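You operate a simulated robot arm through the tools that you are given. There is no shell and no other tool. Be economical: measure what you need, move in short steps, check, and stop when the job is done.

Carry out the task below with a simulated robot arm. There is one attempt and no reset: what you move stays moved.

## Task
End the silver socket's test: vent it, park and wind the blue hose, stopper the socket, clear the display.
Fine: vent valve shut again, a stopper from the rack, plug in the blue cup; all else stays. Where these are worked on the way, their far stop is far enough and under half their travel is too little: vent valve.

The check looks at the end state, three seconds after you hand in, the way a careful person would. Anything else that was tipped, shoved, dropped, spilled or broken makes it a failure. Lids that push on must go on centred and level and be pressed home; caps that screw on are set level and turned clockwise until they are tight.

## Robot
A 6-joint arm with a two-finger gripper on a trunk, on a base that drives. Base frame: it is fixed to the floor where the robot stands at the start and does not move with it; the origin is under the middle of the robot, x ahead of it, y to its left, z up. Lengths are in mm, angles in degrees, forces in N, time in s.
With the tool pointing down near the work surface it reaches from about 360 to 860 mm from the robot's upright axis, wherever it stands. Its first joint turns from -166.0 to 166.0 degrees. Places, roughly: black display [1300, -100, 1000]; black knob [300, -2200, 900]; black paddle [0, -3000, 900]; black plug [0, -3000, 1000]; black prop [-1200, -600, 1000]; black valve [0, -3200, 900]; bleed button [-3900, -2200, 700]; bleed lever [200, -2600, 1000]; blue latch [-1300, -1400, 1100]; blue paddle [800, -500, 900]; brown ticket [250, -3500, 1000]; grey door [-1500, -1800, 1000]; hold button [1000, 200, 900]; line valve [900, -100, 900]; main lever [300, -2000, 1000]; nozzle [500, -1250, 500]. Payload 2.45 kg.
Tool frame: the origin (TCP) lies between the finger pads and is the grasp point; the fingertips stand 26 mm ahead of it; z points along the fingers, y is the line along which they close. The gripper opens to 96 mm. The gripper's body begins 69 mm behind the TCP.
Orientation is told as [roll, pitch, yaw] about the base's x, y, z axes, in that order, counted from this pose: with the fingers straight down and closing along the base's y, the tool's x points along the base's -x, its y along +y and its z along -z.

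## Interface
- The arm moves only by the tool move_arm. Its argument "targets" is a list of rows, each an object of numbers (a shift or turn left out is 0, a gripper value left out holds the last): "dx", "dy", "dz": the shift along the base's x, y, z in units of 50 mm (1.0 is 50 mm); "wx", "wy", "wz": the turn, a rotation vector about the base's x, y, z in units of 8 degrees (1.0 is 8 degrees); "jaw": the finger opening in mm, from 0 to 96. In form: [{"dx": .., "dy": .., "dz": .., "wx": .., "wy": .., "wz": .., "jaw": ..}, ...]. A call has 1 to 20 rows; each row shifts and turns the commanded pose from where the row before left it. A call with a number of a shift or a turn outside -1 to 1 is refused whole. Each row takes 0.2 s and may step no farther than 50 mm and 8.6 degrees from the row before; otherwise, or with a gripper value out of range, the whole call is refused. A pose out of reach is approached as far as the arm can. The call stops where the force on the tool passes 40 N (or 10 N more than at its start, if that is more) or the arm is blocked; 0.2 s more then pass. Each finger halts on what it meets, pressing with about 42 N; the grip force reading is that of the motor and also rises with nothing between the fingers. The clock runs only during rows and for 0.2 s after the last one: add rows that do not move to give the fingers time. It gives the time, the measured TCP pose, the force on the tool (base axes), the opening and the grip force at its end, in the units of the frame above (readings bear some noise), with the torque about the TCP (base axes, N m) and any sound that the robot's microphone picked up.
- Cameras (640 x 400 px; columns grow to the right, rows downward): "scene" is now at [29.9, 140, 1145.2]; the picture's right is [-0.21, -0.98, 0.00], its down [-0.34, 0.07, -0.94] and it looks along [0.91, -0.20, -0.35] (base axes); focal length 214 px, centre (320, 200). "wrist" rides on the gripper at [82, 3, -98] in the tool frame; the picture's right is [-0.04, 1.00, 0.00], its down [-0.73, -0.03, -0.68] and it looks along [-0.68, -0.03, 0.73] (tool axes); focal length 256 px, centre (320, 200). There is no depth. A picture from a camera that has moved, and an enlarged one, comes with that camera's place and axes in the base frame and with its lens.
- camera(camera): a new picture of that camera. The clock stands still meanwhile.
- raise_lower(by): slides the trunk up (or, below 0, down) by that many mm; the arm and the scene camera ride with it, the base frame stays. It gives what a move gives, with no picture.
- base_move(legs): drives the robot by 1 to 6 legs, each [ahead, turn to the left] in mm and degrees, along the robot's own axes; the way and the turn of a leg run together, so that a leg with both is an arc; at most 1500 mm and 180 degrees a leg. The arm and the cameras ride along, it lands a little off, and it stops where it bumps. It gives what a move gives.
- head_to(pan, tilt): turns the head with the scene camera to pan (to the left, within 155 degrees either way) and tilt (down, from -29 to 69), counted from straight ahead of the robot. It gives what a move gives.
- inspect(camera, box): a new picture of the part [left, top, right, bottom] of that camera's present view, enlarged. The clock stands still meanwhile.
- close_job(): hands the job in; it is judged then, once.

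Go step by step. Nothing tells you exact positions but the pictures and the camera data: compare them with the known pose of the tool, close in by small moves and look again before you grip or let go. The budget is 120 turns and 82 pictures, counting those below and the enlarged ones. Unless the task says otherwise, let go and move clear before handing in, and close with one line.

The tools are called after "Request:" as name(argument=value, ...) on one line, values as JSON. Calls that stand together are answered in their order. move_arm: Moves the arm, as the interface text tells. Its arguments: {"type":"object","properties":{"targets":{"type":"array"}},"required":["targets"]} The other tools are called the same way: raise_lower (by) slides the trunk up or down; base_move (legs) drives the base; head_to (pan, tilt) turns the head that bears the scene camera; camera (camera) takes a picture; inspect (camera, box) takes an enlarged picture of a part of a camera's view; close_job () hands the job in.

At the start:

```text
clock: 0.0
tcp_pos: [441.2, -145.0, 998.9]
tool_rot: [0.0, -0.1, 0.0]
ft_force: [0.3, 0.1, 0.0]
moment: [0.0, -0.03, 0.01]
finger_gap: 96.2
finger_force: 0.0
trunk travel left (down, up): [-150.0, 0.0]
robot x, y, heading: [1.8, 2.6, -0.1]
head pan, tilt: [-12.2, 20.6]
```

scene: 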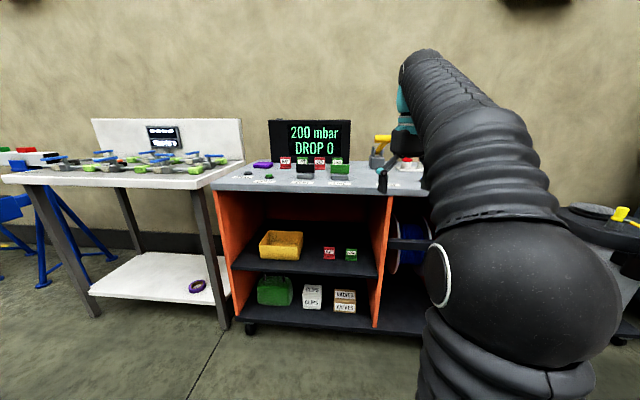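
wrist: 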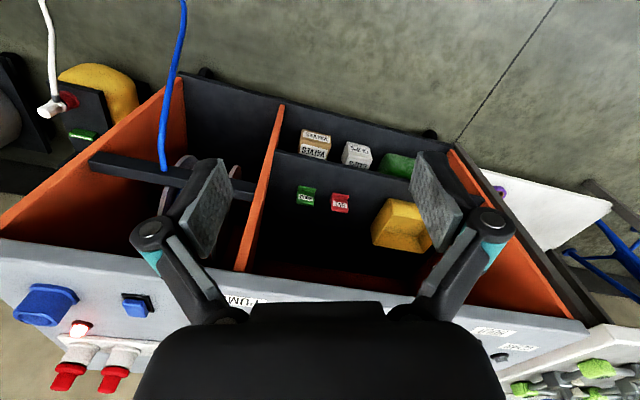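

I see a test cart ahead with a display reading 200 mbar, and a blue hose coming off a reel on its right. I'll look around with the head before moving anything.

Request:
inspect(camera="scene", box=[220, 110, 440, 250])

Request:
head_to(pan=-60, tilt=20)

Request:
camera(camera="scene")

```text
2.86 times, centred on (330, 180) of scene
camera zoom: at [29.9, 140.0, 1145.2], right [-0.21, -0.98, 0.0], down [-0.34, 0.07, -0.94], along [0.91, -0.2, -0.35], focal length 613 px, centre (291, 257)
```

zoom: 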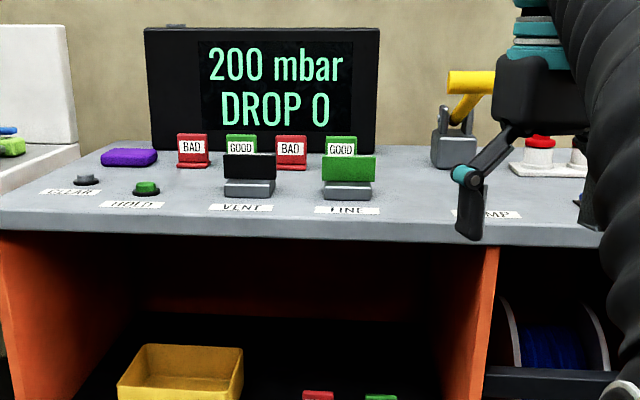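

```text
clock: 1.2
tcp_pos: [442.6, -146.1, 1000.8]
tool_rot: [0.0, -0.1, 0.0]
ft_force: [0.1, -0.8, 0.4]
moment: [-0.03, 0.07, -0.01]
finger_gap: 96.2
finger_force: 0.0
trunk travel left (down, up): [-150.0, 0.0]
robot x, y, heading: [-1.7, -4.2, 0.3]
head pan, tilt: [-60.0, 20.0]
```

```text
78 pictures are left
camera scene: at [-14.4, 79.0, 1146.2], right [-0.87, -0.5, 0.0], down [-0.17, 0.3, -0.94], along [0.47, -0.81, -0.34], focal length 214 px, centre (320, 200)
```

scene: 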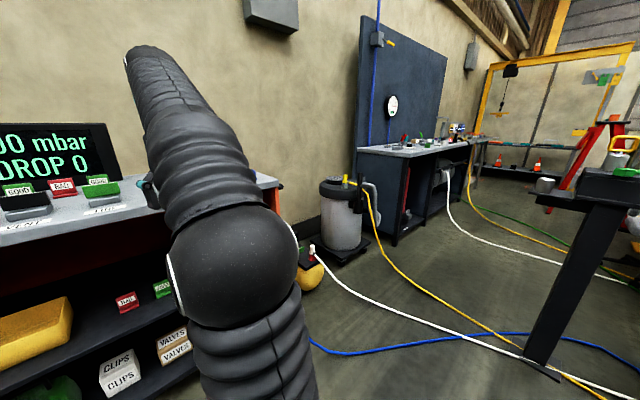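

The cart has CLEAR and HOLD buttons and VENT and LINE valves, and hoses run off to the right. I'll look further round to follow the blue hose and find the silver socket.

Request:
head_to(pan=-105, tilt=20)

Request:
camera(camera="scene")

Request:
head_to(pan=-150, tilt=20)

Request:
camera(camera="scene")

Request:
inspect(camera="wrist", box=[0, 60, 320, 400])

```text
clock: 2.3
tcp_pos: [441.1, -146.3, 1000.2]
tool_rot: [0.0, 0.1, 0.0]
ft_force: [0.2, 1.2, -0.9]
moment: [0.01, -0.07, -0.03]
finger_gap: 95.8
finger_force: 0.1
trunk travel left (down, up): [-150.0, 0.0]
robot x, y, heading: [0.5, -2.6, -0.0]
head pan, tilt: [-105.0, 20.0]
```

```text
77 pictures are left
camera scene: at [-85.1, 69.7, 1146.2], right [-0.97, 0.26, 0.0], down [0.09, 0.33, -0.94], along [-0.24, -0.91, -0.34], focal length 214 px, centre (320, 200)
```

scene: 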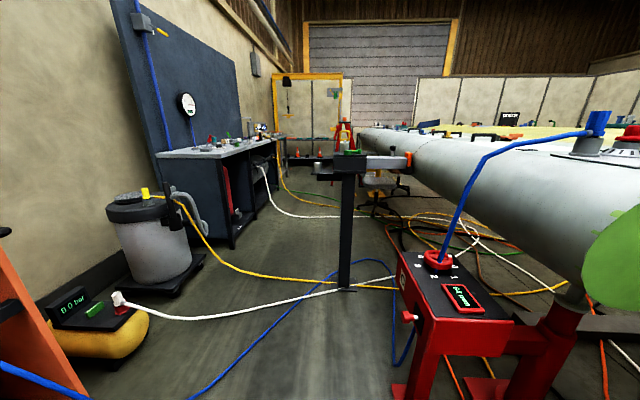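

```text
clock: 3.4
tcp_pos: [441.9, -145.8, 1000.2]
tool_rot: [0.1, -0.1, 0.0]
ft_force: [-0.3, -0.6, 0.3]
moment: [0.03, 0.01, -0.01]
finger_gap: 95.8
finger_force: 0.0
trunk travel left (down, up): [-150.0, 0.0]
robot x, y, heading: [-0.6, 3.6, 0.0]
head pan, tilt: [-150.0, 20.0]
```

```text
76 pictures are left
camera scene: at [-141.7, 113.0, 1146.2], right [-0.5, 0.87, 0.0], down [0.3, 0.17, -0.94], along [-0.81, -0.47, -0.34], focal length 214 px, centre (320, 200)
```

scene: 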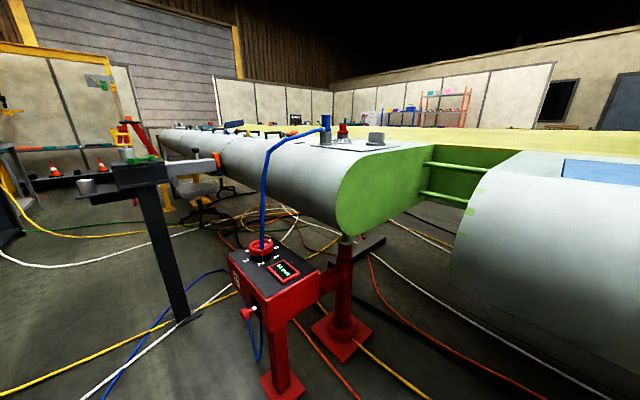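

```text
1.18 times, centred on (160, 230) of wrist
camera zoom: at [360.8, -143.4, 1098.5], right [0.04, 1.0, 0.0], down [0.73, -0.03, 0.68], along [0.68, -0.03, -0.73], focal length 301 px, centre (508, 165)
```

zoom: 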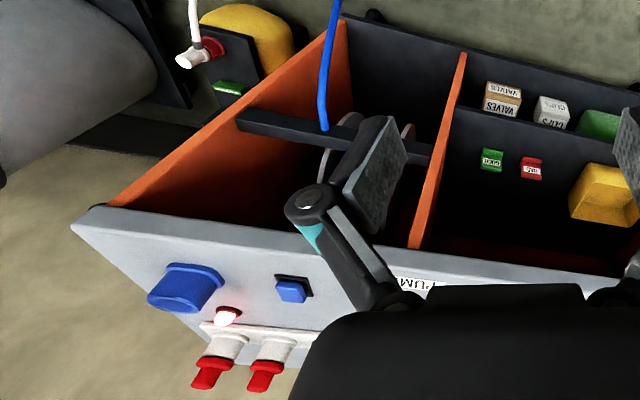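

The blue hose seems to run along the floor to a red box by the wing, and another blue hose goes up to the wing. I'll zoom in on those.

Request:
inspect(camera="scene", box=[220, 100, 420, 225])

Request:
inspect(camera="scene", box=[200, 220, 360, 340])

Request:
inspect(camera="scene", box=[60, 110, 260, 235])

```text
3.20 times, centred on (320, 162) of scene
camera zoom: at [-141.7, 113.0, 1146.2], right [-0.5, 0.87, 0.0], down [0.3, 0.17, -0.94], along [-0.81, -0.47, -0.34], focal length 686 px, centre (320, 320)
```

zoom: 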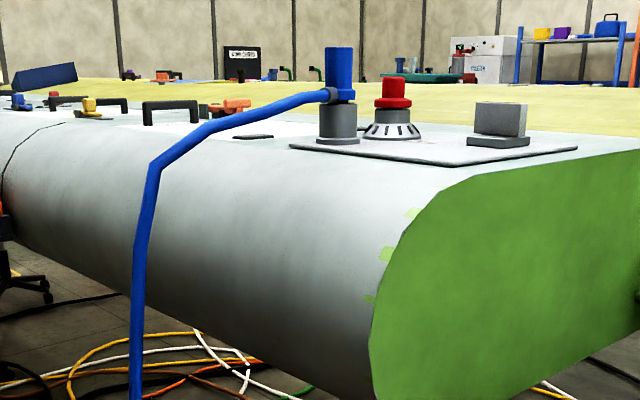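

```text
3.33 times, centred on (280, 280) of scene
camera zoom: at [-141.7, 113.0, 1146.2], right [-0.5, 0.87, 0.0], down [0.3, 0.17, -0.94], along [-0.81, -0.47, -0.34], focal length 715 px, centre (453, -67)
```

zoom: 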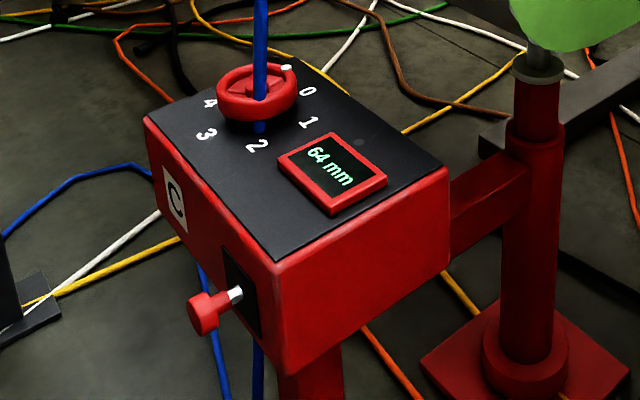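

```text
3.20 times, centred on (160, 172) of scene
camera zoom: at [-141.7, 113.0, 1146.2], right [-0.5, 0.87, 0.0], down [0.3, 0.17, -0.94], along [-0.81, -0.47, -0.34], focal length 686 px, centre (832, 288)
```

zoom: 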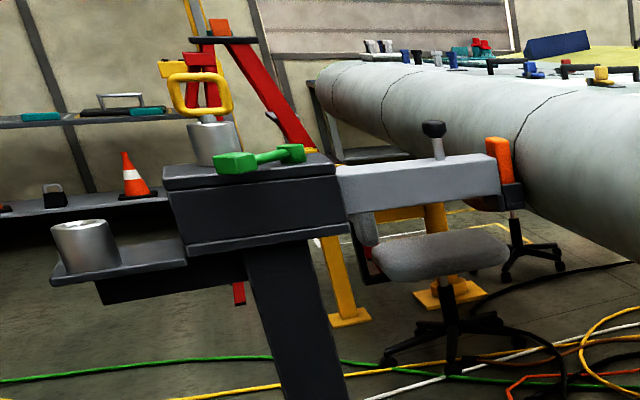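

The blue plug sits in a grey collar socket on top of the wing, near (-900, -300, 1140). Venting comes first, so I'll drive 250 ahead to the cart and look at the valves up close.

Request:
base_move(legs=[[250, 0]])

Request:
head_to(pan=-5, tilt=30)

Request:
camera(camera="scene")

Request:
camera(camera="wrist")

```text
clock: 5.2
tcp_pos: [691.8, -144.3, 999.9]
tool_rot: [0.0, 0.0, 0.2]
ft_force: [0.9, 0.1, -0.1]
moment: [-0.01, 0.01, 0.0]
finger_gap: 95.9
finger_force: 0.0
trunk travel left (down, up): [-150.0, 0.0]
robot x, y, heading: [252.3, 0.3, 0.3]
head pan, tilt: [-150.0, 20.0]
```

```text
clock: 7.5
tcp_pos: [691.4, -143.8, 999.4]
tool_rot: [-0.1, 0.0, 0.2]
ft_force: [-0.3, -0.6, -0.7]
moment: [0.02, -0.01, 0.0]
finger_gap: 95.7
finger_force: 0.1
trunk travel left (down, up): [-150.0, 0.0]
robot x, y, heading: [251.5, 1.6, 0.4]
head pan, tilt: [-5.0, 30.0]
```

```text
71 pictures are left
camera scene: at [279.0, 152.1, 1130.2], right [-0.08, -1.0, 0.0], down [-0.5, 0.04, -0.87], along [0.86, -0.07, -0.5], focal length 214 px, centre (320, 200)
```

scene: 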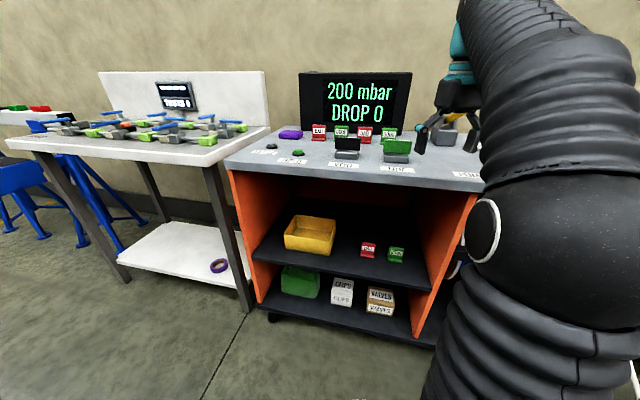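

```text
70 pictures are left
camera wrist: at [611.6, -142.1, 1098.5], right [0.04, 1.0, 0.0], down [0.73, -0.03, 0.68], along [0.68, -0.03, -0.73], focal length 256 px, centre (320, 200)
```

wrist: 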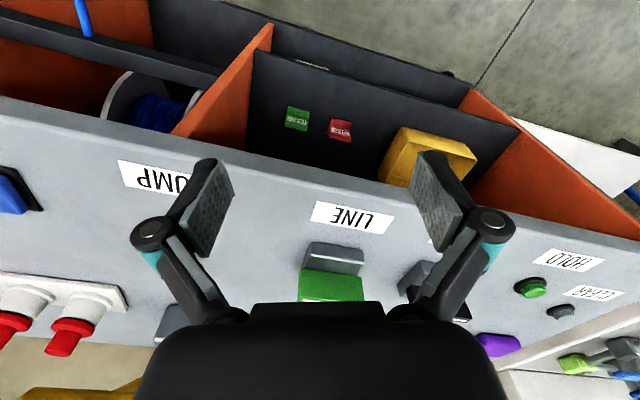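

The VENT valve works out at about (905, 18, 930). I'll move the arm over it for a closer look.

Request:
move_arm(targets=[{"dy": 0.8, "dx": 0.5}, {"dy": 0.8, "dx": 0.5}, {"dy": 0.8, "dx": 0.5}, {"dy": 0.8, "dx": 0.4}])

Request:
camera(camera="wrist")

Request:
inspect(camera="scene", box=[240, 110, 440, 200])

```text
clock: 8.5
tcp_pos: [781.7, 15.9, 988.8]
tool_rot: [0.1, -0.3, 0.2]
ft_force: [-0.2, -0.7, 0.4]
moment: [0.04, -0.05, 0.0]
finger_gap: 96.1
finger_force: 0.1
out of reach, approached as far as the arm can: row 3, 4
trunk travel left (down, up): [-150.0, 0.0]
robot x, y, heading: [250.0, 2.9, 0.4]
head pan, tilt: [-5.0, 30.0]
```

```text
69 pictures are left
camera wrist: at [699.6, 17.5, 1086.0], right [0.04, 1.0, 0.0], down [0.73, -0.03, 0.68], along [0.68, -0.03, -0.73], focal length 256 px, centre (320, 200)
```

wrist: 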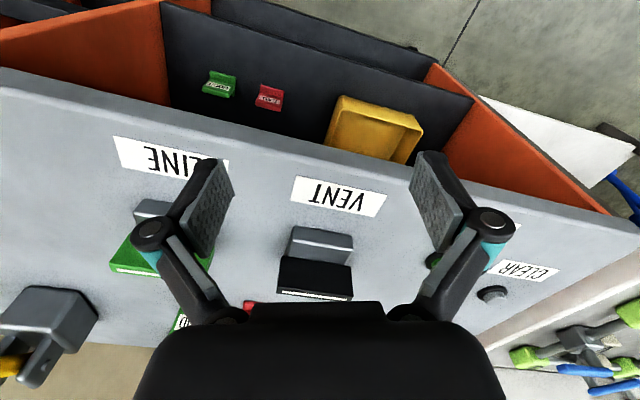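

```text
3.20 times, centred on (340, 155) of scene
camera zoom: at [278.8, 152.0, 1130.2], right [-0.08, -1.0, 0.0], down [-0.5, 0.04, -0.87], along [0.86, -0.07, -0.5], focal length 686 px, centre (256, 344)
```

zoom: 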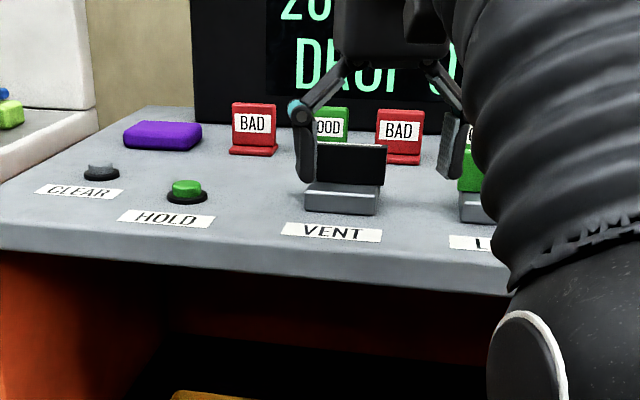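

The VENT paddle is an upright plate about 68 mm wide. Its hinge is near (945, 5, 924) and its top edge near (951, 5, 961). I'll retract and raise the hand, then drive closer for better reach.

Request:
move_arm(targets=[{"dx": -1, "dz": 0.5}, {"dx": -1, "dz": 0.7, "jaw": 0}, {"dx": -0.5}, {}])

Request:
base_move(legs=[[140, 0]])

Request:
camera(camera="wrist")

```text
refused: row 1 steps farther than a row can; nothing moved
```

```text
clock: 9.8
tcp_pos: [923.9, 17.6, 987.9]
tool_rot: [0.1, -0.2, 0.2]
ft_force: [0.1, -0.7, 0.0]
moment: [-0.01, -0.01, 0.02]
finger_gap: 96.0
finger_force: 0.1
trunk travel left (down, up): [-150.0, 0.0]
robot x, y, heading: [393.5, 1.2, 0.3]
head pan, tilt: [-5.0, 30.0]
```

```text
67 pictures are left
camera wrist: at [841.8, 19.3, 1085.9], right [0.03, 1.0, 0.0], down [0.73, -0.03, 0.68], along [0.68, -0.02, -0.73], focal length 256 px, centre (320, 200)
```

wrist: 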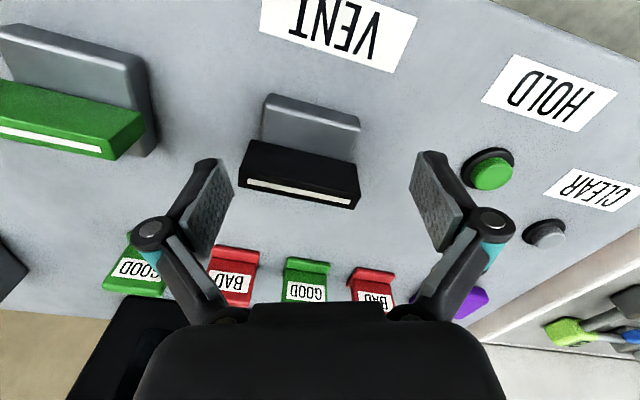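

The view is now good and nothing touched. I'll retract and lift, turn the gripper 90° so it closes along x, then straddle the paddle's plate from above.

Request:
move_arm(targets=[{"dx": -0.6, "dz": 0.5}, {"dx": -0.6, "dz": 0.5}, {"wz": 1, "jaw": 50}, {"wz": 1}, {"wz": 1}, {"wz": 1}, {"wz": 1}, {"wz": 1}, {"wz": 1}, {"wz": 1}, {"wz": 1}, {"wz": 1}, {"wz": 1}, {"wz": 0.23}])

Request:
camera(camera="scene")

```text
clock: 12.8
tcp_pos: [855.5, 17.4, 1004.9]
tool_rot: [-0.2, -0.1, 90.2]
ft_force: [-0.7, -0.7, 0.6]
moment: [0.04, -0.01, -0.03]
finger_gap: 50.2
finger_force: 0.0
out of reach, approached as far as the arm can: row 1, 2, 12
trunk travel left (down, up): [-150.0, 0.0]
robot x, y, heading: [392.2, 1.8, 0.1]
head pan, tilt: [-5.0, 30.0]
```

```text
66 pictures are left
camera scene: at [420.7, 152.9, 1130.2], right [-0.08, -1.0, 0.0], down [-0.5, 0.04, -0.87], along [0.86, -0.07, -0.5], focal length 214 px, centre (320, 200)
```

scene: 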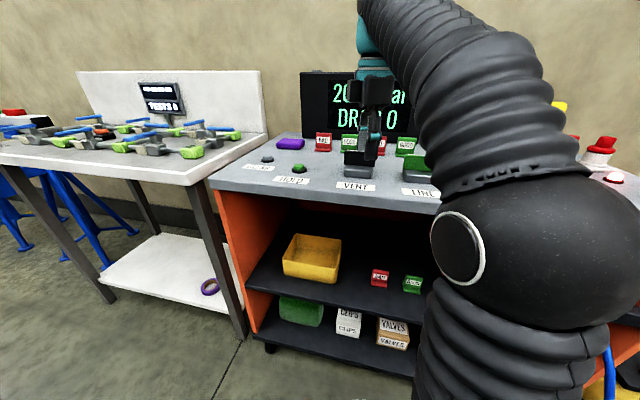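

The arm can't lift high enough to pass over the plate from the front. I'll come in from its left side at low height instead, with the open jaws straddling it.

Request:
move_arm(targets=[{"dy": 0.8}, {"dy": 0.8, "dz": -0.3}, {"dx": 0.7, "dz": -0.1}, {"dx": 0.7, "dz": -0.1}, {"dx": 0.55, "dz": -0.1}, {}])

Request:
camera(camera="wrist")

Request:
inspect(camera="scene", box=[260, 70, 460, 200])

```text
clock: 14.2
tcp_pos: [951.1, 97.9, 972.3]
tool_rot: [-0.2, -0.2, 90.2]
ft_force: [0.1, -0.4, -0.3]
moment: [0.03, 0.03, 0.0]
finger_gap: 49.9
finger_force: 0.1
out of reach, approached as far as the arm can: row 5
trunk travel left (down, up): [-150.0, 0.0]
robot x, y, heading: [393.1, 0.8, 0.4]
head pan, tilt: [-5.0, 30.0]
```

```text
65 pictures are left
camera wrist: at [948.7, 15.4, 1070.8], right [-1.0, 0.04, 0.0], down [0.02, 0.73, 0.68], along [0.03, 0.68, -0.73], focal length 256 px, centre (320, 200)
```

wrist: 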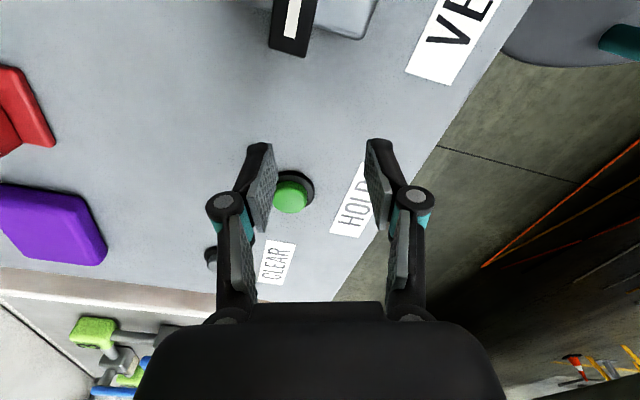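

```text
3.08 times, centred on (360, 135) of scene
camera zoom: at [420.7, 153.0, 1130.2], right [-0.08, -1.0, 0.0], down [-0.5, 0.04, -0.87], along [0.86, -0.07, -0.5], focal length 660 px, centre (197, 400)
```

zoom: 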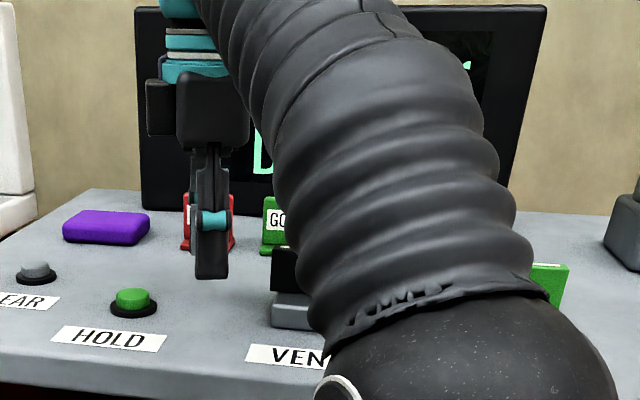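

The plate's top sits around x 954–968. I'll open the jaws to 62 and slide in along -y.

Request:
move_arm(targets=[{"jaw": 62}, {"jaw": 62, "dx": 0.12}, {"dy": -0.6}, {"dy": -0.6}, {"dy": -0.6}, {}])

Request:
camera(camera="wrist")

```text
clock: 15.7
tcp_pos: [955.8, 6.5, 970.6]
tool_rot: [0.1, -0.3, 90.2]
ft_force: [0.1, -0.5, -0.5]
moment: [0.01, 0.04, 0.04]
finger_gap: 62.0
finger_force: 0.1
trunk travel left (down, up): [-150.0, 0.0]
robot x, y, heading: [391.0, -0.2, 0.3]
head pan, tilt: [-5.0, 30.0]
```

```text
63 pictures are left
camera wrist: at [954.4, -75.6, 1069.2], right [-1.0, 0.04, 0.0], down [0.03, 0.73, 0.68], along [0.03, 0.68, -0.73], focal length 256 px, centre (320, 200)
```

wrist: 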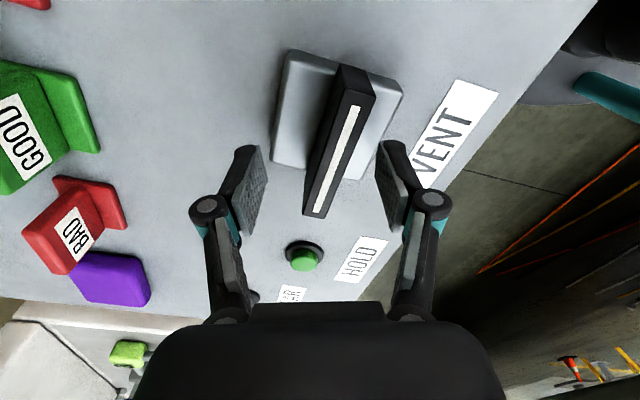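

The cart is yawed about 14°, and so is the plate. I'll match the gripper yaw, then pull the plate towards the front along (-0.97, +0.24) and watch the force.

Request:
move_arm(targets=[{"wz": -0.9, "dz": -0.1}, {"wz": -0.85}, {"dx": -0.2, "dy": 0.05}, {"dx": -0.2, "dy": 0.05}, {"dx": -0.2, "dy": 0.05}, {"dx": -0.2, "dy": 0.05}])

Request:
move_arm(targets=[{"dx": -0.2, "dy": 0.05}, {"dx": -0.2, "dy": 0.05}, {"dx": -0.2, "dy": 0.05}])

Request:
camera(camera="wrist")

```text
clock: 17.1
tcp_pos: [923.3, 17.8, 963.2]
tool_rot: [0.1, -0.1, 76.0]
ft_force: [28.6, -7.2, -10.5]
moment: [0.04, -0.11, 0.14]
finger_gap: 76.7
finger_force: 11.1
trunk travel left (down, up): [-150.0, 0.0]
robot x, y, heading: [394.4, 0.0, 0.2]
head pan, tilt: [-5.0, 30.0]
```

```text
clock: 17.4
tcp_pos: [920.4, 17.9, 964.1]
tool_rot: [-0.2, -0.1, 76.0]
ft_force: [26.4, -3.9, -0.8]
moment: [-0.15, -0.32, 0.22]
finger_gap: 78.8
finger_force: 13.1
trunk travel left (down, up): [-150.0, 0.0]
robot x, y, heading: [396.9, 0.4, 0.1]
head pan, tilt: [-5.0, 30.0]
stopped in row 1: the force on the tool passed its limit at 46 N (the readings are from after the stop); the commanded pose is now the measured one
```

```text
62 pictures are left
camera wrist: at [898.1, -61.4, 1061.4], right [-0.96, 0.28, 0.0], down [0.2, 0.7, 0.68], along [0.19, 0.65, -0.73], focal length 256 px, centre (320, 200)
```

wrist: 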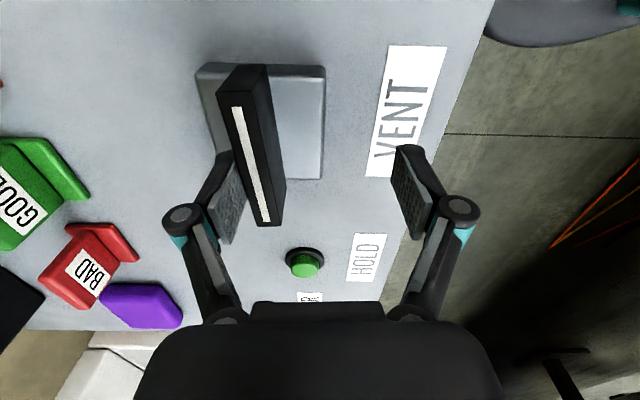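

The plate didn't tip under about 30 N and it is nearly upright, so it may be a quarter-turn handle. I'll back off, centre on the plate at (950, 1), grip it and try turning counter-clockwise a little.

Request:
move_arm(targets=[{"jaw": 76, "dx": 0.2, "dy": -0.1}, {"dx": 0.2, "dy": -0.12}, {"dx": 0.22, "dy": -0.12}, {"jaw": 40}, {"jaw": 10}, {"jaw": 10}, {"jaw": 10}])

Request:
move_arm(targets=[{"wz": 0.5, "jaw": 5}, {"wz": 0.5}])

Request:
camera(camera="wrist")

```text
clock: 19.0
tcp_pos: [948.6, 1.0, 965.3]
tool_rot: [-0.2, -0.1, 76.0]
ft_force: [10.1, -1.3, 2.3]
moment: [0.05, -0.3, -0.05]
finger_gap: 16.7
finger_force: 4.7
trunk travel left (down, up): [-150.0, 0.0]
robot x, y, heading: [391.1, -0.3, 0.2]
head pan, tilt: [-5.0, 30.0]
```

```text
clock: 19.6
tcp_pos: [948.7, 2.1, 963.7]
tool_rot: [0.0, 0.0, 84.0]
ft_force: [16.3, -4.6, 5.3]
moment: [-0.13, -0.42, -0.05]
finger_gap: 16.3
finger_force: 8.5
trunk travel left (down, up): [-150.0, 0.0]
robot x, y, heading: [393.3, 0.7, 0.1]
head pan, tilt: [-5.0, 30.0]
```

```text
61 pictures are left
camera wrist: at [938.1, -80.7, 1062.2], right [-0.99, 0.14, 0.0], down [0.1, 0.73, 0.68], along [0.1, 0.67, -0.73], focal length 256 px, centre (320, 200)
```

wrist: 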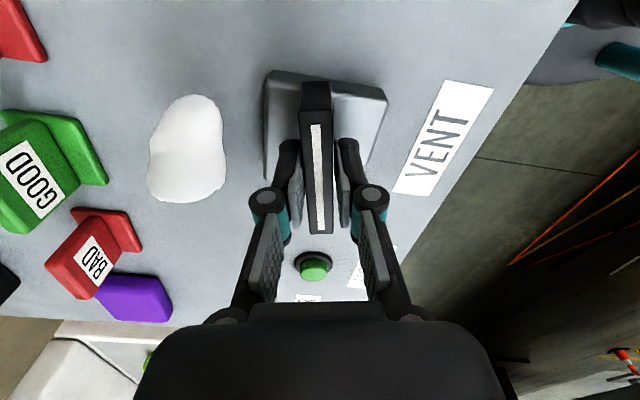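

It turns about the vertical: the plate moved 8° with the gripper and a white vent puff appeared. I'll keep turning towards the far stop.

Request:
move_arm(targets=[{"wz": 1, "jaw": 0}, {"wz": 1}, {"wz": 1}, {"wz": 1}, {"wz": 1}])

Request:
move_arm(targets=[{"wz": 1}, {"wz": 1}, {"wz": 1}])

Request:
camera(camera="wrist")

Request:
camera(camera="scene")

```text
clock: 20.4
tcp_pos: [951.1, 1.5, 962.8]
tool_rot: [-0.5, -0.1, 105.7]
ft_force: [12.3, 0.2, 4.0]
moment: [0.74, -0.24, -0.02]
finger_gap: 15.0
finger_force: 40.9
trunk travel left (down, up): [-150.0, 0.0]
robot x, y, heading: [393.7, 1.7, 0.4]
head pan, tilt: [-5.0, 30.0]
stopped in row 3: the force on the tool passed its limit at 41 N (the readings are from after the stop); the commanded pose is now the measured one
```

```text
clock: 21.2
tcp_pos: [952.4, 1.7, 962.7]
tool_rot: [-0.3, -0.1, 129.9]
ft_force: [29.2, 1.9, -1.6]
moment: [-0.33, -1.04, -0.07]
finger_gap: 14.8
finger_force: 40.9
trunk travel left (down, up): [-150.0, 0.0]
robot x, y, heading: [391.5, 2.3, 0.3]
head pan, tilt: [-5.0, 30.0]
```

```text
60 pictures are left
camera wrist: at [1001.8, -64.3, 1062.1], right [-0.79, -0.61, -0.01], down [-0.45, 0.58, 0.68], along [-0.41, 0.54, -0.73], focal length 256 px, centre (320, 200)
```

wrist: 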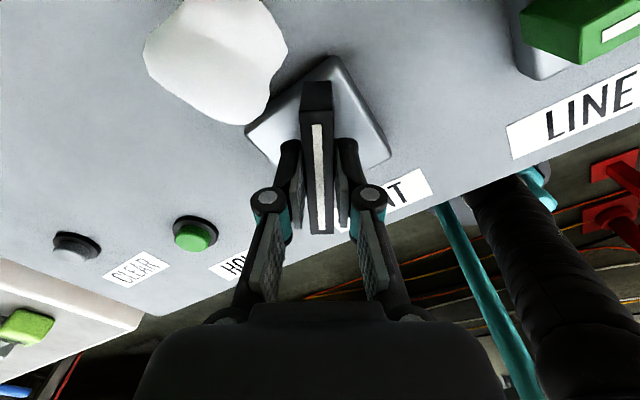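

```text
59 pictures are left
camera scene: at [423.6, 152.9, 1130.1], right [-0.08, -1.0, 0.0], down [-0.5, 0.04, -0.87], along [0.86, -0.07, -0.5], focal length 214 px, centre (320, 200)
```

scene: 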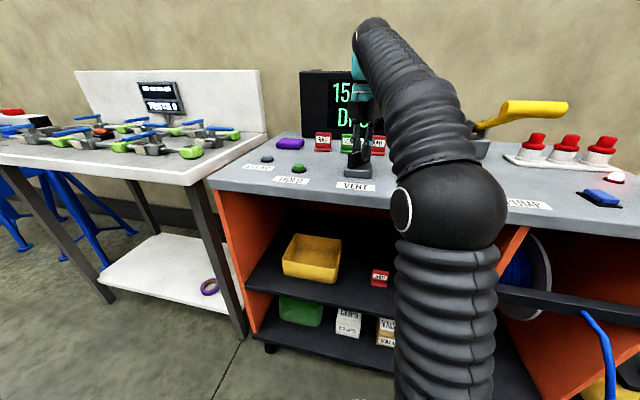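

The handle has turned about 54° and the pressure is falling. I'll relieve the side load slightly and carry on to the stop.

Request:
move_arm(targets=[{"wz": 0.8, "dx": 0.03}, {"wz": 0.8, "dx": 0.03}, {"wz": 0.8}])

Request:
move_arm(targets=[{"wz": 0.7}, {"wz": 0.7}, {"wz": 0.7}, {}, {}])

Request:
camera(camera="wrist")

Request:
inspect(camera="scene", box=[280, 60, 460, 200])

```text
clock: 22.0
tcp_pos: [953.1, 2.9, 962.8]
tool_rot: [-0.2, -0.3, 149.2]
ft_force: [5.9, 10.3, -6.9]
moment: [0.79, 0.76, -0.01]
finger_gap: 14.6
finger_force: 41.4
trunk travel left (down, up): [-150.0, 0.0]
robot x, y, heading: [393.4, 1.5, 0.3]
head pan, tilt: [-5.0, 30.0]
```

```text
clock: 23.2
tcp_pos: [953.1, 2.2, 964.5]
tool_rot: [-0.3, -0.2, 165.8]
ft_force: [-8.8, 15.3, -19.5]
moment: [0.24, -0.2, -1.04]
finger_gap: 15.9
finger_force: 41.9
trunk travel left (down, up): [-150.0, 0.0]
robot x, y, heading: [394.7, -1.4, 0.4]
head pan, tilt: [-5.0, 30.0]
```

```text
58 pictures are left
camera wrist: at [1032.1, -21.7, 1062.1], right [-0.28, -0.96, 0.0], down [-0.7, 0.2, 0.68], along [-0.65, 0.2, -0.73], focal length 256 px, centre (320, 200)
```

wrist: 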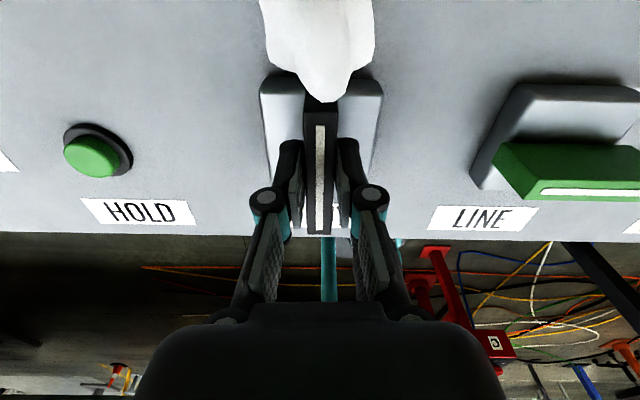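

```text
2.86 times, centred on (370, 130) of scene
camera zoom: at [421.7, 154.1, 1129.8], right [-0.08, -1.0, 0.0], down [-0.5, 0.04, -0.87], along [0.86, -0.07, -0.5], focal length 613 px, centre (177, 400)
```

zoom: 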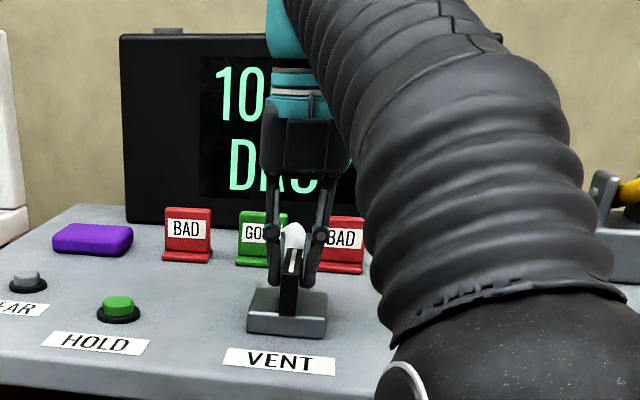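

The handle is now square to its start with about 1 N·m holding against it, so this is the stop, and the display reads about 10x and falling. I'll wait for the pressure to run out.

Request:
move_arm(targets=[{"wz": -0.2}, {}, {}, {}, {}, {}, {}, {}, {}, {}, {}, {}, {}, {}, {}, {}, {}, {}, {}, {}])

Request:
move_arm(targets=[{}, {}, {}, {}, {}, {}, {}, {}, {}, {}, {}, {}, {}, {}, {}, {}, {}, {}, {}, {}])

Request:
inspect(camera="scene", box=[280, 60, 460, 200])

```text
clock: 27.4
tcp_pos: [952.8, 3.6, 965.2]
tool_rot: [-0.2, -0.2, 164.2]
ft_force: [3.5, 8.0, -5.7]
moment: [0.18, -0.06, -1.0]
finger_gap: 15.0
finger_force: 41.7
trunk travel left (down, up): [-150.0, 0.0]
robot x, y, heading: [392.4, 4.0, 0.2]
head pan, tilt: [-5.0, 30.0]
```

```text
clock: 31.6
tcp_pos: [953.0, 3.5, 964.4]
tool_rot: [-0.3, -0.1, 164.2]
ft_force: [6.3, 13.0, 1.5]
moment: [0.4, -0.08, -1.01]
finger_gap: 15.0
finger_force: 41.4
trunk travel left (down, up): [-150.0, 0.0]
robot x, y, heading: [391.8, 0.5, 0.5]
head pan, tilt: [-5.0, 30.0]
```

```text
2.86 times, centred on (370, 130) of scene
camera zoom: at [421.9, 154.4, 1130.0], right [-0.08, -1.0, 0.0], down [-0.5, 0.04, -0.87], along [0.86, -0.07, -0.5], focal length 613 px, centre (177, 400)
```

zoom: 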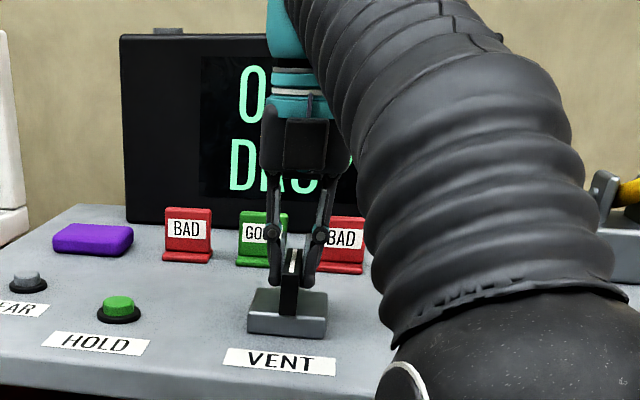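

The pressure reads 0 and the puff is gone. I'll turn the vent handle back clockwise 90° to its shut stop.

Request:
move_arm(targets=[{"wz": -0.9}, {"wz": -0.9}, {"wz": -0.9}, {"wz": -0.9}, {"wz": -0.9}, {"wz": -0.9}])

Request:
move_arm(targets=[{"wz": -0.9}, {"wz": -0.9}, {"wz": -0.9}, {"wz": -0.9}, {"wz": -0.9}, {"wz": -0.5}])

Request:
camera(camera="wrist")

```text
clock: 33.0
tcp_pos: [952.1, 2.1, 962.6]
tool_rot: [-0.3, 0.1, 120.8]
ft_force: [7.8, 6.2, 5.5]
moment: [0.33, -0.05, -0.02]
finger_gap: 14.9
finger_force: 40.6
trunk travel left (down, up): [-150.0, 0.0]
robot x, y, heading: [389.3, 1.6, 0.4]
head pan, tilt: [-5.0, 30.0]
```

```text
clock: 34.4
tcp_pos: [949.2, 1.5, 963.6]
tool_rot: [0.0, 0.0, 81.0]
ft_force: [-11.2, -0.1, -4.9]
moment: [0.73, 0.21, 0.01]
finger_gap: 15.0
finger_force: 41.0
trunk travel left (down, up): [-150.0, 0.0]
robot x, y, heading: [391.5, 3.0, 0.1]
head pan, tilt: [-5.0, 30.0]
stopped in row 6: the force on the tool passed its limit at 41 N (the readings are from after the stop); the commanded pose is now the measured one
```

```text
55 pictures are left
camera wrist: at [934.7, -80.1, 1062.5], right [-0.98, 0.2, 0.0], down [0.14, 0.72, 0.68], along [0.13, 0.67, -0.73], focal length 256 px, centre (320, 200)
```

wrist: 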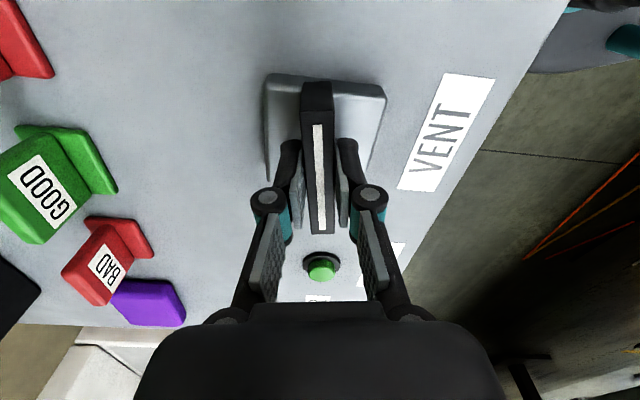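

It's still about 6° short of the original angle. I'll turn on until the stop shows in the torque.

Request:
move_arm(targets=[{"wz": -0.4, "dx": -0.03}, {"wz": -0.4}, {"wz": -0.2}])

Request:
camera(camera="wrist")

```text
clock: 35.2
tcp_pos: [949.0, 1.2, 963.5]
tool_rot: [0.1, 0.0, 73.1]
ft_force: [-6.6, 3.2, 2.9]
moment: [-0.06, 0.12, 0.02]
finger_gap: 14.9
finger_force: 41.4
trunk travel left (down, up): [-150.0, 0.0]
robot x, y, heading: [391.1, 2.2, 0.2]
head pan, tilt: [-5.0, 30.0]
```

```text
54 pictures are left
camera wrist: at [923.0, -76.9, 1062.5], right [-0.94, 0.33, 0.0], down [0.24, 0.69, 0.68], along [0.22, 0.64, -0.73], focal length 256 px, centre (320, 200)
```

wrist: 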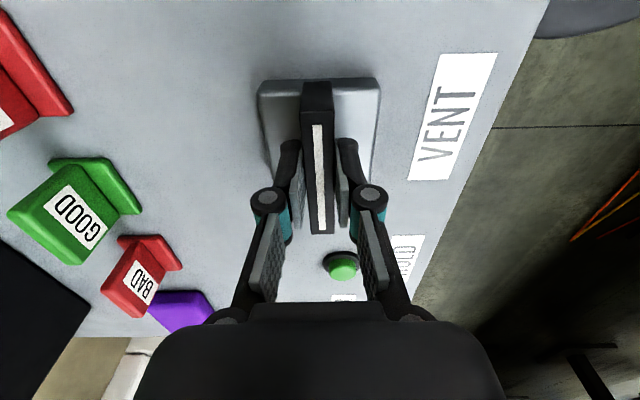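

No stop torque yet, so I'll continue in small turns.

Request:
move_arm(targets=[{"wz": -0.3}, {"wz": -0.3}])

Request:
move_arm(targets=[{"wz": -0.3}, {"wz": -0.2}])

```text
clock: 35.8
tcp_pos: [948.7, 1.3, 964.5]
tool_rot: [0.0, 0.0, 68.2]
ft_force: [-7.8, -0.3, 2.5]
moment: [-0.01, 0.19, 1.24]
finger_gap: 16.1
finger_force: 41.9
trunk travel left (down, up): [-150.0, 0.0]
robot x, y, heading: [394.5, -3.9, 0.2]
head pan, tilt: [-5.0, 30.0]
```

```text
clock: 36.4
tcp_pos: [950.0, 2.4, 963.3]
tool_rot: [0.0, 0.0, 64.3]
ft_force: [-7.8, 1.5, 3.3]
moment: [-0.14, 0.26, 1.4]
finger_gap: 17.7
finger_force: 42.8
trunk travel left (down, up): [-150.0, 0.0]
robot x, y, heading: [390.3, 2.1, 0.0]
head pan, tilt: [-5.0, 30.0]
```

The shut stop is reached at 1.2–1.4 N·m. I'll square up again, let go, slide out to the left and retract.

Request:
move_arm(targets=[{"wz": 0.9}, {"jaw": 60}, {"jaw": 60}, {"jaw": 60, "wz": 0.5}, {"dy": 0.7, "dx": 0.15}, {"dy": 0.7, "dx": 0.15}, {"dy": 0.5, "dx": 0.1}, {}])

Request:
camera(camera="wrist")

Request:
inspect(camera="scene", box=[240, 60, 640, 300])

```text
clock: 38.2
tcp_pos: [968.7, 95.0, 963.1]
tool_rot: [0.0, 0.0, 75.4]
ft_force: [-0.1, -0.1, -0.3]
moment: [-0.01, 0.0, -0.02]
finger_gap: 59.9
finger_force: 0.0
trunk travel left (down, up): [-150.0, 0.0]
robot x, y, heading: [392.4, 1.0, 0.1]
head pan, tilt: [-5.0, 30.0]
```

```text
53 pictures are left
camera wrist: at [946.0, 16.4, 1061.6], right [-0.96, 0.29, 0.0], down [0.21, 0.7, 0.68], along [0.2, 0.65, -0.73], focal length 256 px, centre (320, 200)
```

wrist: 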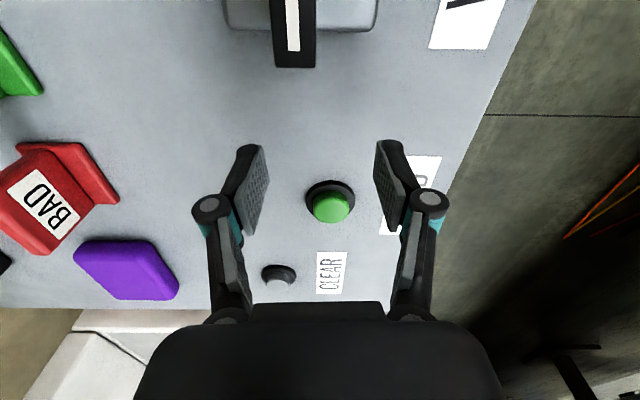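

```text
1.60 times, centred on (440, 180) of scene
camera zoom: at [421.5, 153.6, 1130.2], right [-0.08, -1.0, 0.0], down [-0.5, 0.04, -0.87], along [0.86, -0.07, -0.5], focal length 343 px, centre (128, 232)
```

zoom: 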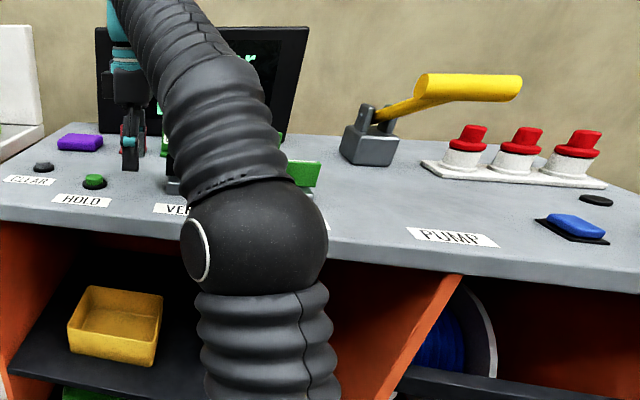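

Vent is shut and parallel to its base again. I can also see the rack's red-topped white stoppers and the blue paddle to the right of PUMP. I'll retract the arm, back off, and turn towards the wing.

Request:
move_arm(targets=[{"dx": -0.9, "jaw": 80}, {"dx": -0.9, "dz": 0.2}, {"dx": -0.9, "dz": 0.3}, {"dx": -0.9, "dz": 0.3}, {"dx": -0.9, "dy": -0.4}, {"wz": -1}, {"wz": -1}, {"wz": -1}, {"wz": -1}, {"wz": -1}, {"wz": -1}, {"wz": -1}, {"wz": -1}, {"wz": -1}, {"wz": -0.4}])

Request:
base_move(legs=[[-550, 0], [0, -160]])

Request:
head_to(pan=15, tilt=10)

Request:
camera(camera="scene")

Request:
camera(camera="wrist")

```text
clock: 41.4
tcp_pos: [743.7, 77.0, 1002.8]
tool_rot: [0.0, 0.0, 0.2]
ft_force: [0.1, -0.6, -0.5]
moment: [-0.02, 0.0, 0.03]
finger_gap: 79.9
finger_force: 0.1
trunk travel left (down, up): [-150.0, 0.0]
robot x, y, heading: [391.0, 5.2, 0.4]
head pan, tilt: [-5.0, 30.0]
```

```text
clock: 51.5
tcp_pos: [-499.9, -159.0, 1003.4]
tool_rot: [0.0, -0.1, -165.0]
ft_force: [-0.8, 0.2, -0.4]
moment: [0.04, 0.01, 0.0]
finger_gap: 79.9
finger_force: 0.0
trunk travel left (down, up): [-150.0, 0.0]
robot x, y, heading: [-179.3, 5.2, -164.9]
head pan, tilt: [-5.0, 30.0]
```

```text
clock: 52.3
tcp_pos: [-500.6, -159.0, 1002.4]
tool_rot: [0.0, -0.1, -165.0]
ft_force: [0.3, -0.6, 0.6]
moment: [-0.03, -0.02, 0.0]
finger_gap: 80.3
finger_force: 0.0
trunk travel left (down, up): [-150.0, 0.0]
robot x, y, heading: [-181.8, -0.2, -164.9]
head pan, tilt: [15.0, 10.0]
```

```text
51 pictures are left
camera scene: at [-162.1, -178.6, 1162.4], right [-0.5, 0.87, 0.0], down [0.15, 0.09, -0.98], along [-0.85, -0.49, -0.17], focal length 214 px, centre (320, 200)
```

scene: 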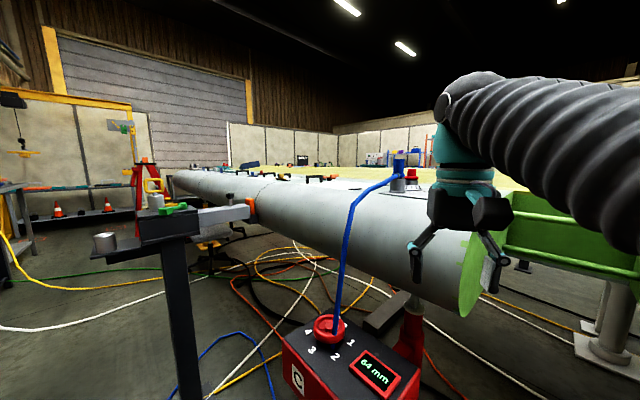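

```text
50 pictures are left
camera wrist: at [-419.6, -142.0, 1101.6], right [0.22, -0.98, 0.0], down [-0.72, -0.16, 0.68], along [-0.66, -0.15, -0.73], focal length 256 px, centre (320, 200)
```

wrist: 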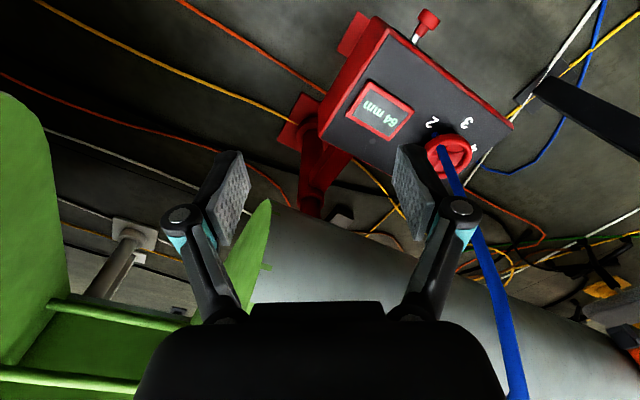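

The blue plug triangulates to about (-915, -309, 1150), standing in the silver socket on the wing. The red jack box sits between us, so I'll look down to judge how much room the base has.

Request:
head_to(pan=0, tilt=60)

Request:
camera(camera="scene")

```text
clock: 53.5
tcp_pos: [-499.7, -158.5, 1004.0]
tool_rot: [0.0, 0.0, -165.1]
ft_force: [0.7, -1.0, 0.0]
moment: [-0.01, 0.02, 0.03]
finger_gap: 80.0
finger_force: 0.1
trunk travel left (down, up): [-150.0, 0.0]
robot x, y, heading: [-178.9, 3.1, -164.8]
head pan, tilt: [0.0, 60.0]
```

```text
49 pictures are left
camera scene: at [-145.9, -149.4, 1088.1], right [-0.26, 0.97, 0.0], down [0.84, 0.22, -0.5], along [-0.48, -0.13, -0.87], focal length 214 px, centre (320, 200)
```

scene: 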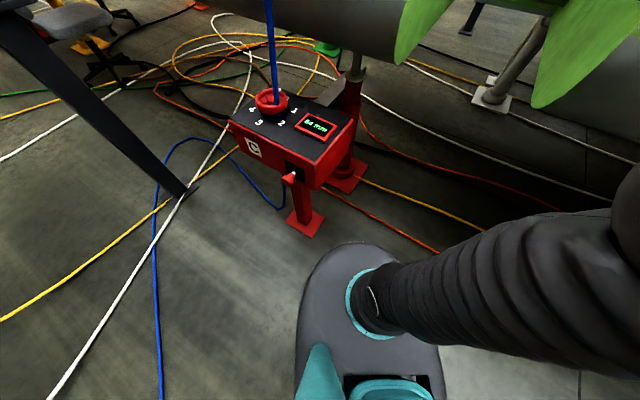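

The base is roughly 280 mm in radius and clears the jack if I stand near (-370, 0). First I'll raise the hand and pitch the tool forward, 30° below horizontal, so it clears the wing top.

Request:
move_arm(targets=[{"dx": -0.2, "dy": -0.05, "dz": 0.4, "wx": -0.26, "wy": 0.94}, {"dx": -0.2, "dy": -0.05, "dz": 0.4, "wx": -0.26, "wy": 0.94}, {"dx": -0.2, "dy": -0.05, "dz": 0.4, "wx": -0.26, "wy": 0.94}, {"dx": -0.2, "dy": -0.05, "dz": 0.4, "wx": -0.26, "wy": 0.94}, {"dx": -0.2, "dy": -0.05, "dz": 0.4, "wx": -0.26, "wy": 0.94}, {"dx": -0.2, "dy": -0.05, "dz": 0.4, "wx": -0.26, "wy": 0.94}, {"dx": -0.2, "dy": -0.05, "dz": 0.4, "wx": -0.26, "wy": 0.94}, {"dz": 0.4, "wx": -0.13, "wy": 0.47}, {}])

Request:
camera(camera="wrist")

```text
clock: 55.5
tcp_pos: [-571.8, -176.8, 1164.0]
tool_rot: [0.8, -58.7, -165.6]
ft_force: [0.7, 0.2, -0.3]
moment: [0.01, -0.01, -0.02]
finger_gap: 80.4
finger_force: 0.0
trunk travel left (down, up): [-150.0, 0.0]
robot x, y, heading: [-179.5, 1.0, -165.0]
head pan, tilt: [0.0, 60.0]
```

```text
48 pictures are left
camera wrist: at [-448.2, -146.6, 1146.3], right [0.24, -0.97, 0.04], down [0.18, 0.09, 0.98], along [-0.95, -0.23, 0.2], focal length 256 px, centre (320, 200)
```

wrist: 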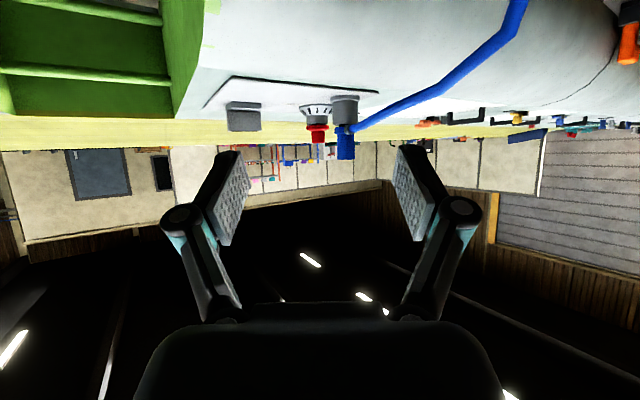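

I see the blue plug at about (-897, -306), blue from z≈1100 to 1168, with the red stopper neighbour just to its right. Now I'll drive in and face it.

Request:
base_move(legs=[[0, -15], [190, 0], [0, 28]])

Request:
head_to(pan=0, tilt=15)

Request:
camera(camera="wrist")

Request:
camera(camera="scene")

```text
clock: 59.3
tcp_pos: [-709.2, -264.0, 1163.5]
tool_rot: [0.8, -58.4, -151.8]
ft_force: [0.2, -0.1, 0.0]
moment: [0.0, 0.0, 0.01]
finger_gap: 80.1
finger_force: 0.1
trunk travel left (down, up): [-150.0, 0.0]
robot x, y, heading: [-368.7, -2.4, -151.6]
head pan, tilt: [0.0, 60.0]
```

```text
clock: 60.4
tcp_pos: [-708.6, -264.9, 1163.6]
tool_rot: [0.8, -58.5, -151.8]
ft_force: [-0.2, 0.8, 0.5]
moment: [0.01, 0.02, -0.01]
finger_gap: 79.7
finger_force: 0.2
trunk travel left (down, up): [-150.0, 0.0]
robot x, y, heading: [-371.6, -0.3, -151.7]
head pan, tilt: [0.0, 15.0]
```

```text
47 pictures are left
camera wrist: at [-595.7, -207.4, 1146.2], right [0.46, -0.88, 0.04], down [0.15, 0.13, 0.98], along [-0.87, -0.45, 0.2], focal length 256 px, centre (320, 200)
```

wrist: 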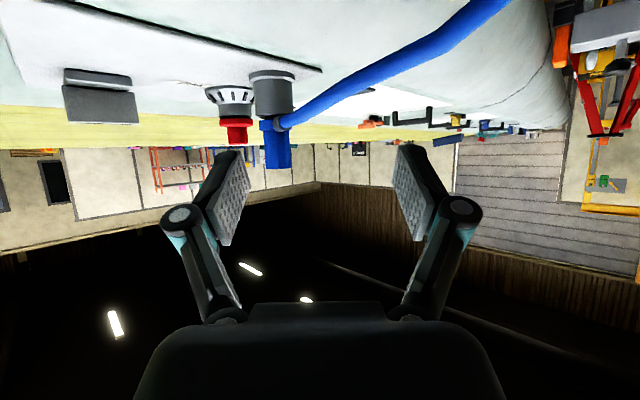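

```text
46 pictures are left
camera scene: at [-324.1, -151.1, 1154.3], right [-0.48, 0.88, 0.0], down [0.23, 0.12, -0.97], along [-0.85, -0.46, -0.26], focal length 214 px, centre (320, 200)
```

scene: 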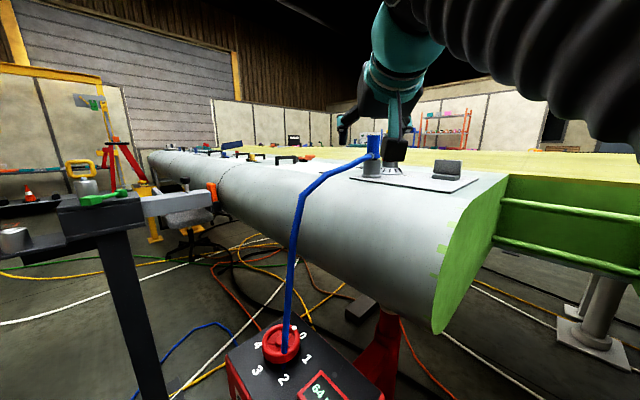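

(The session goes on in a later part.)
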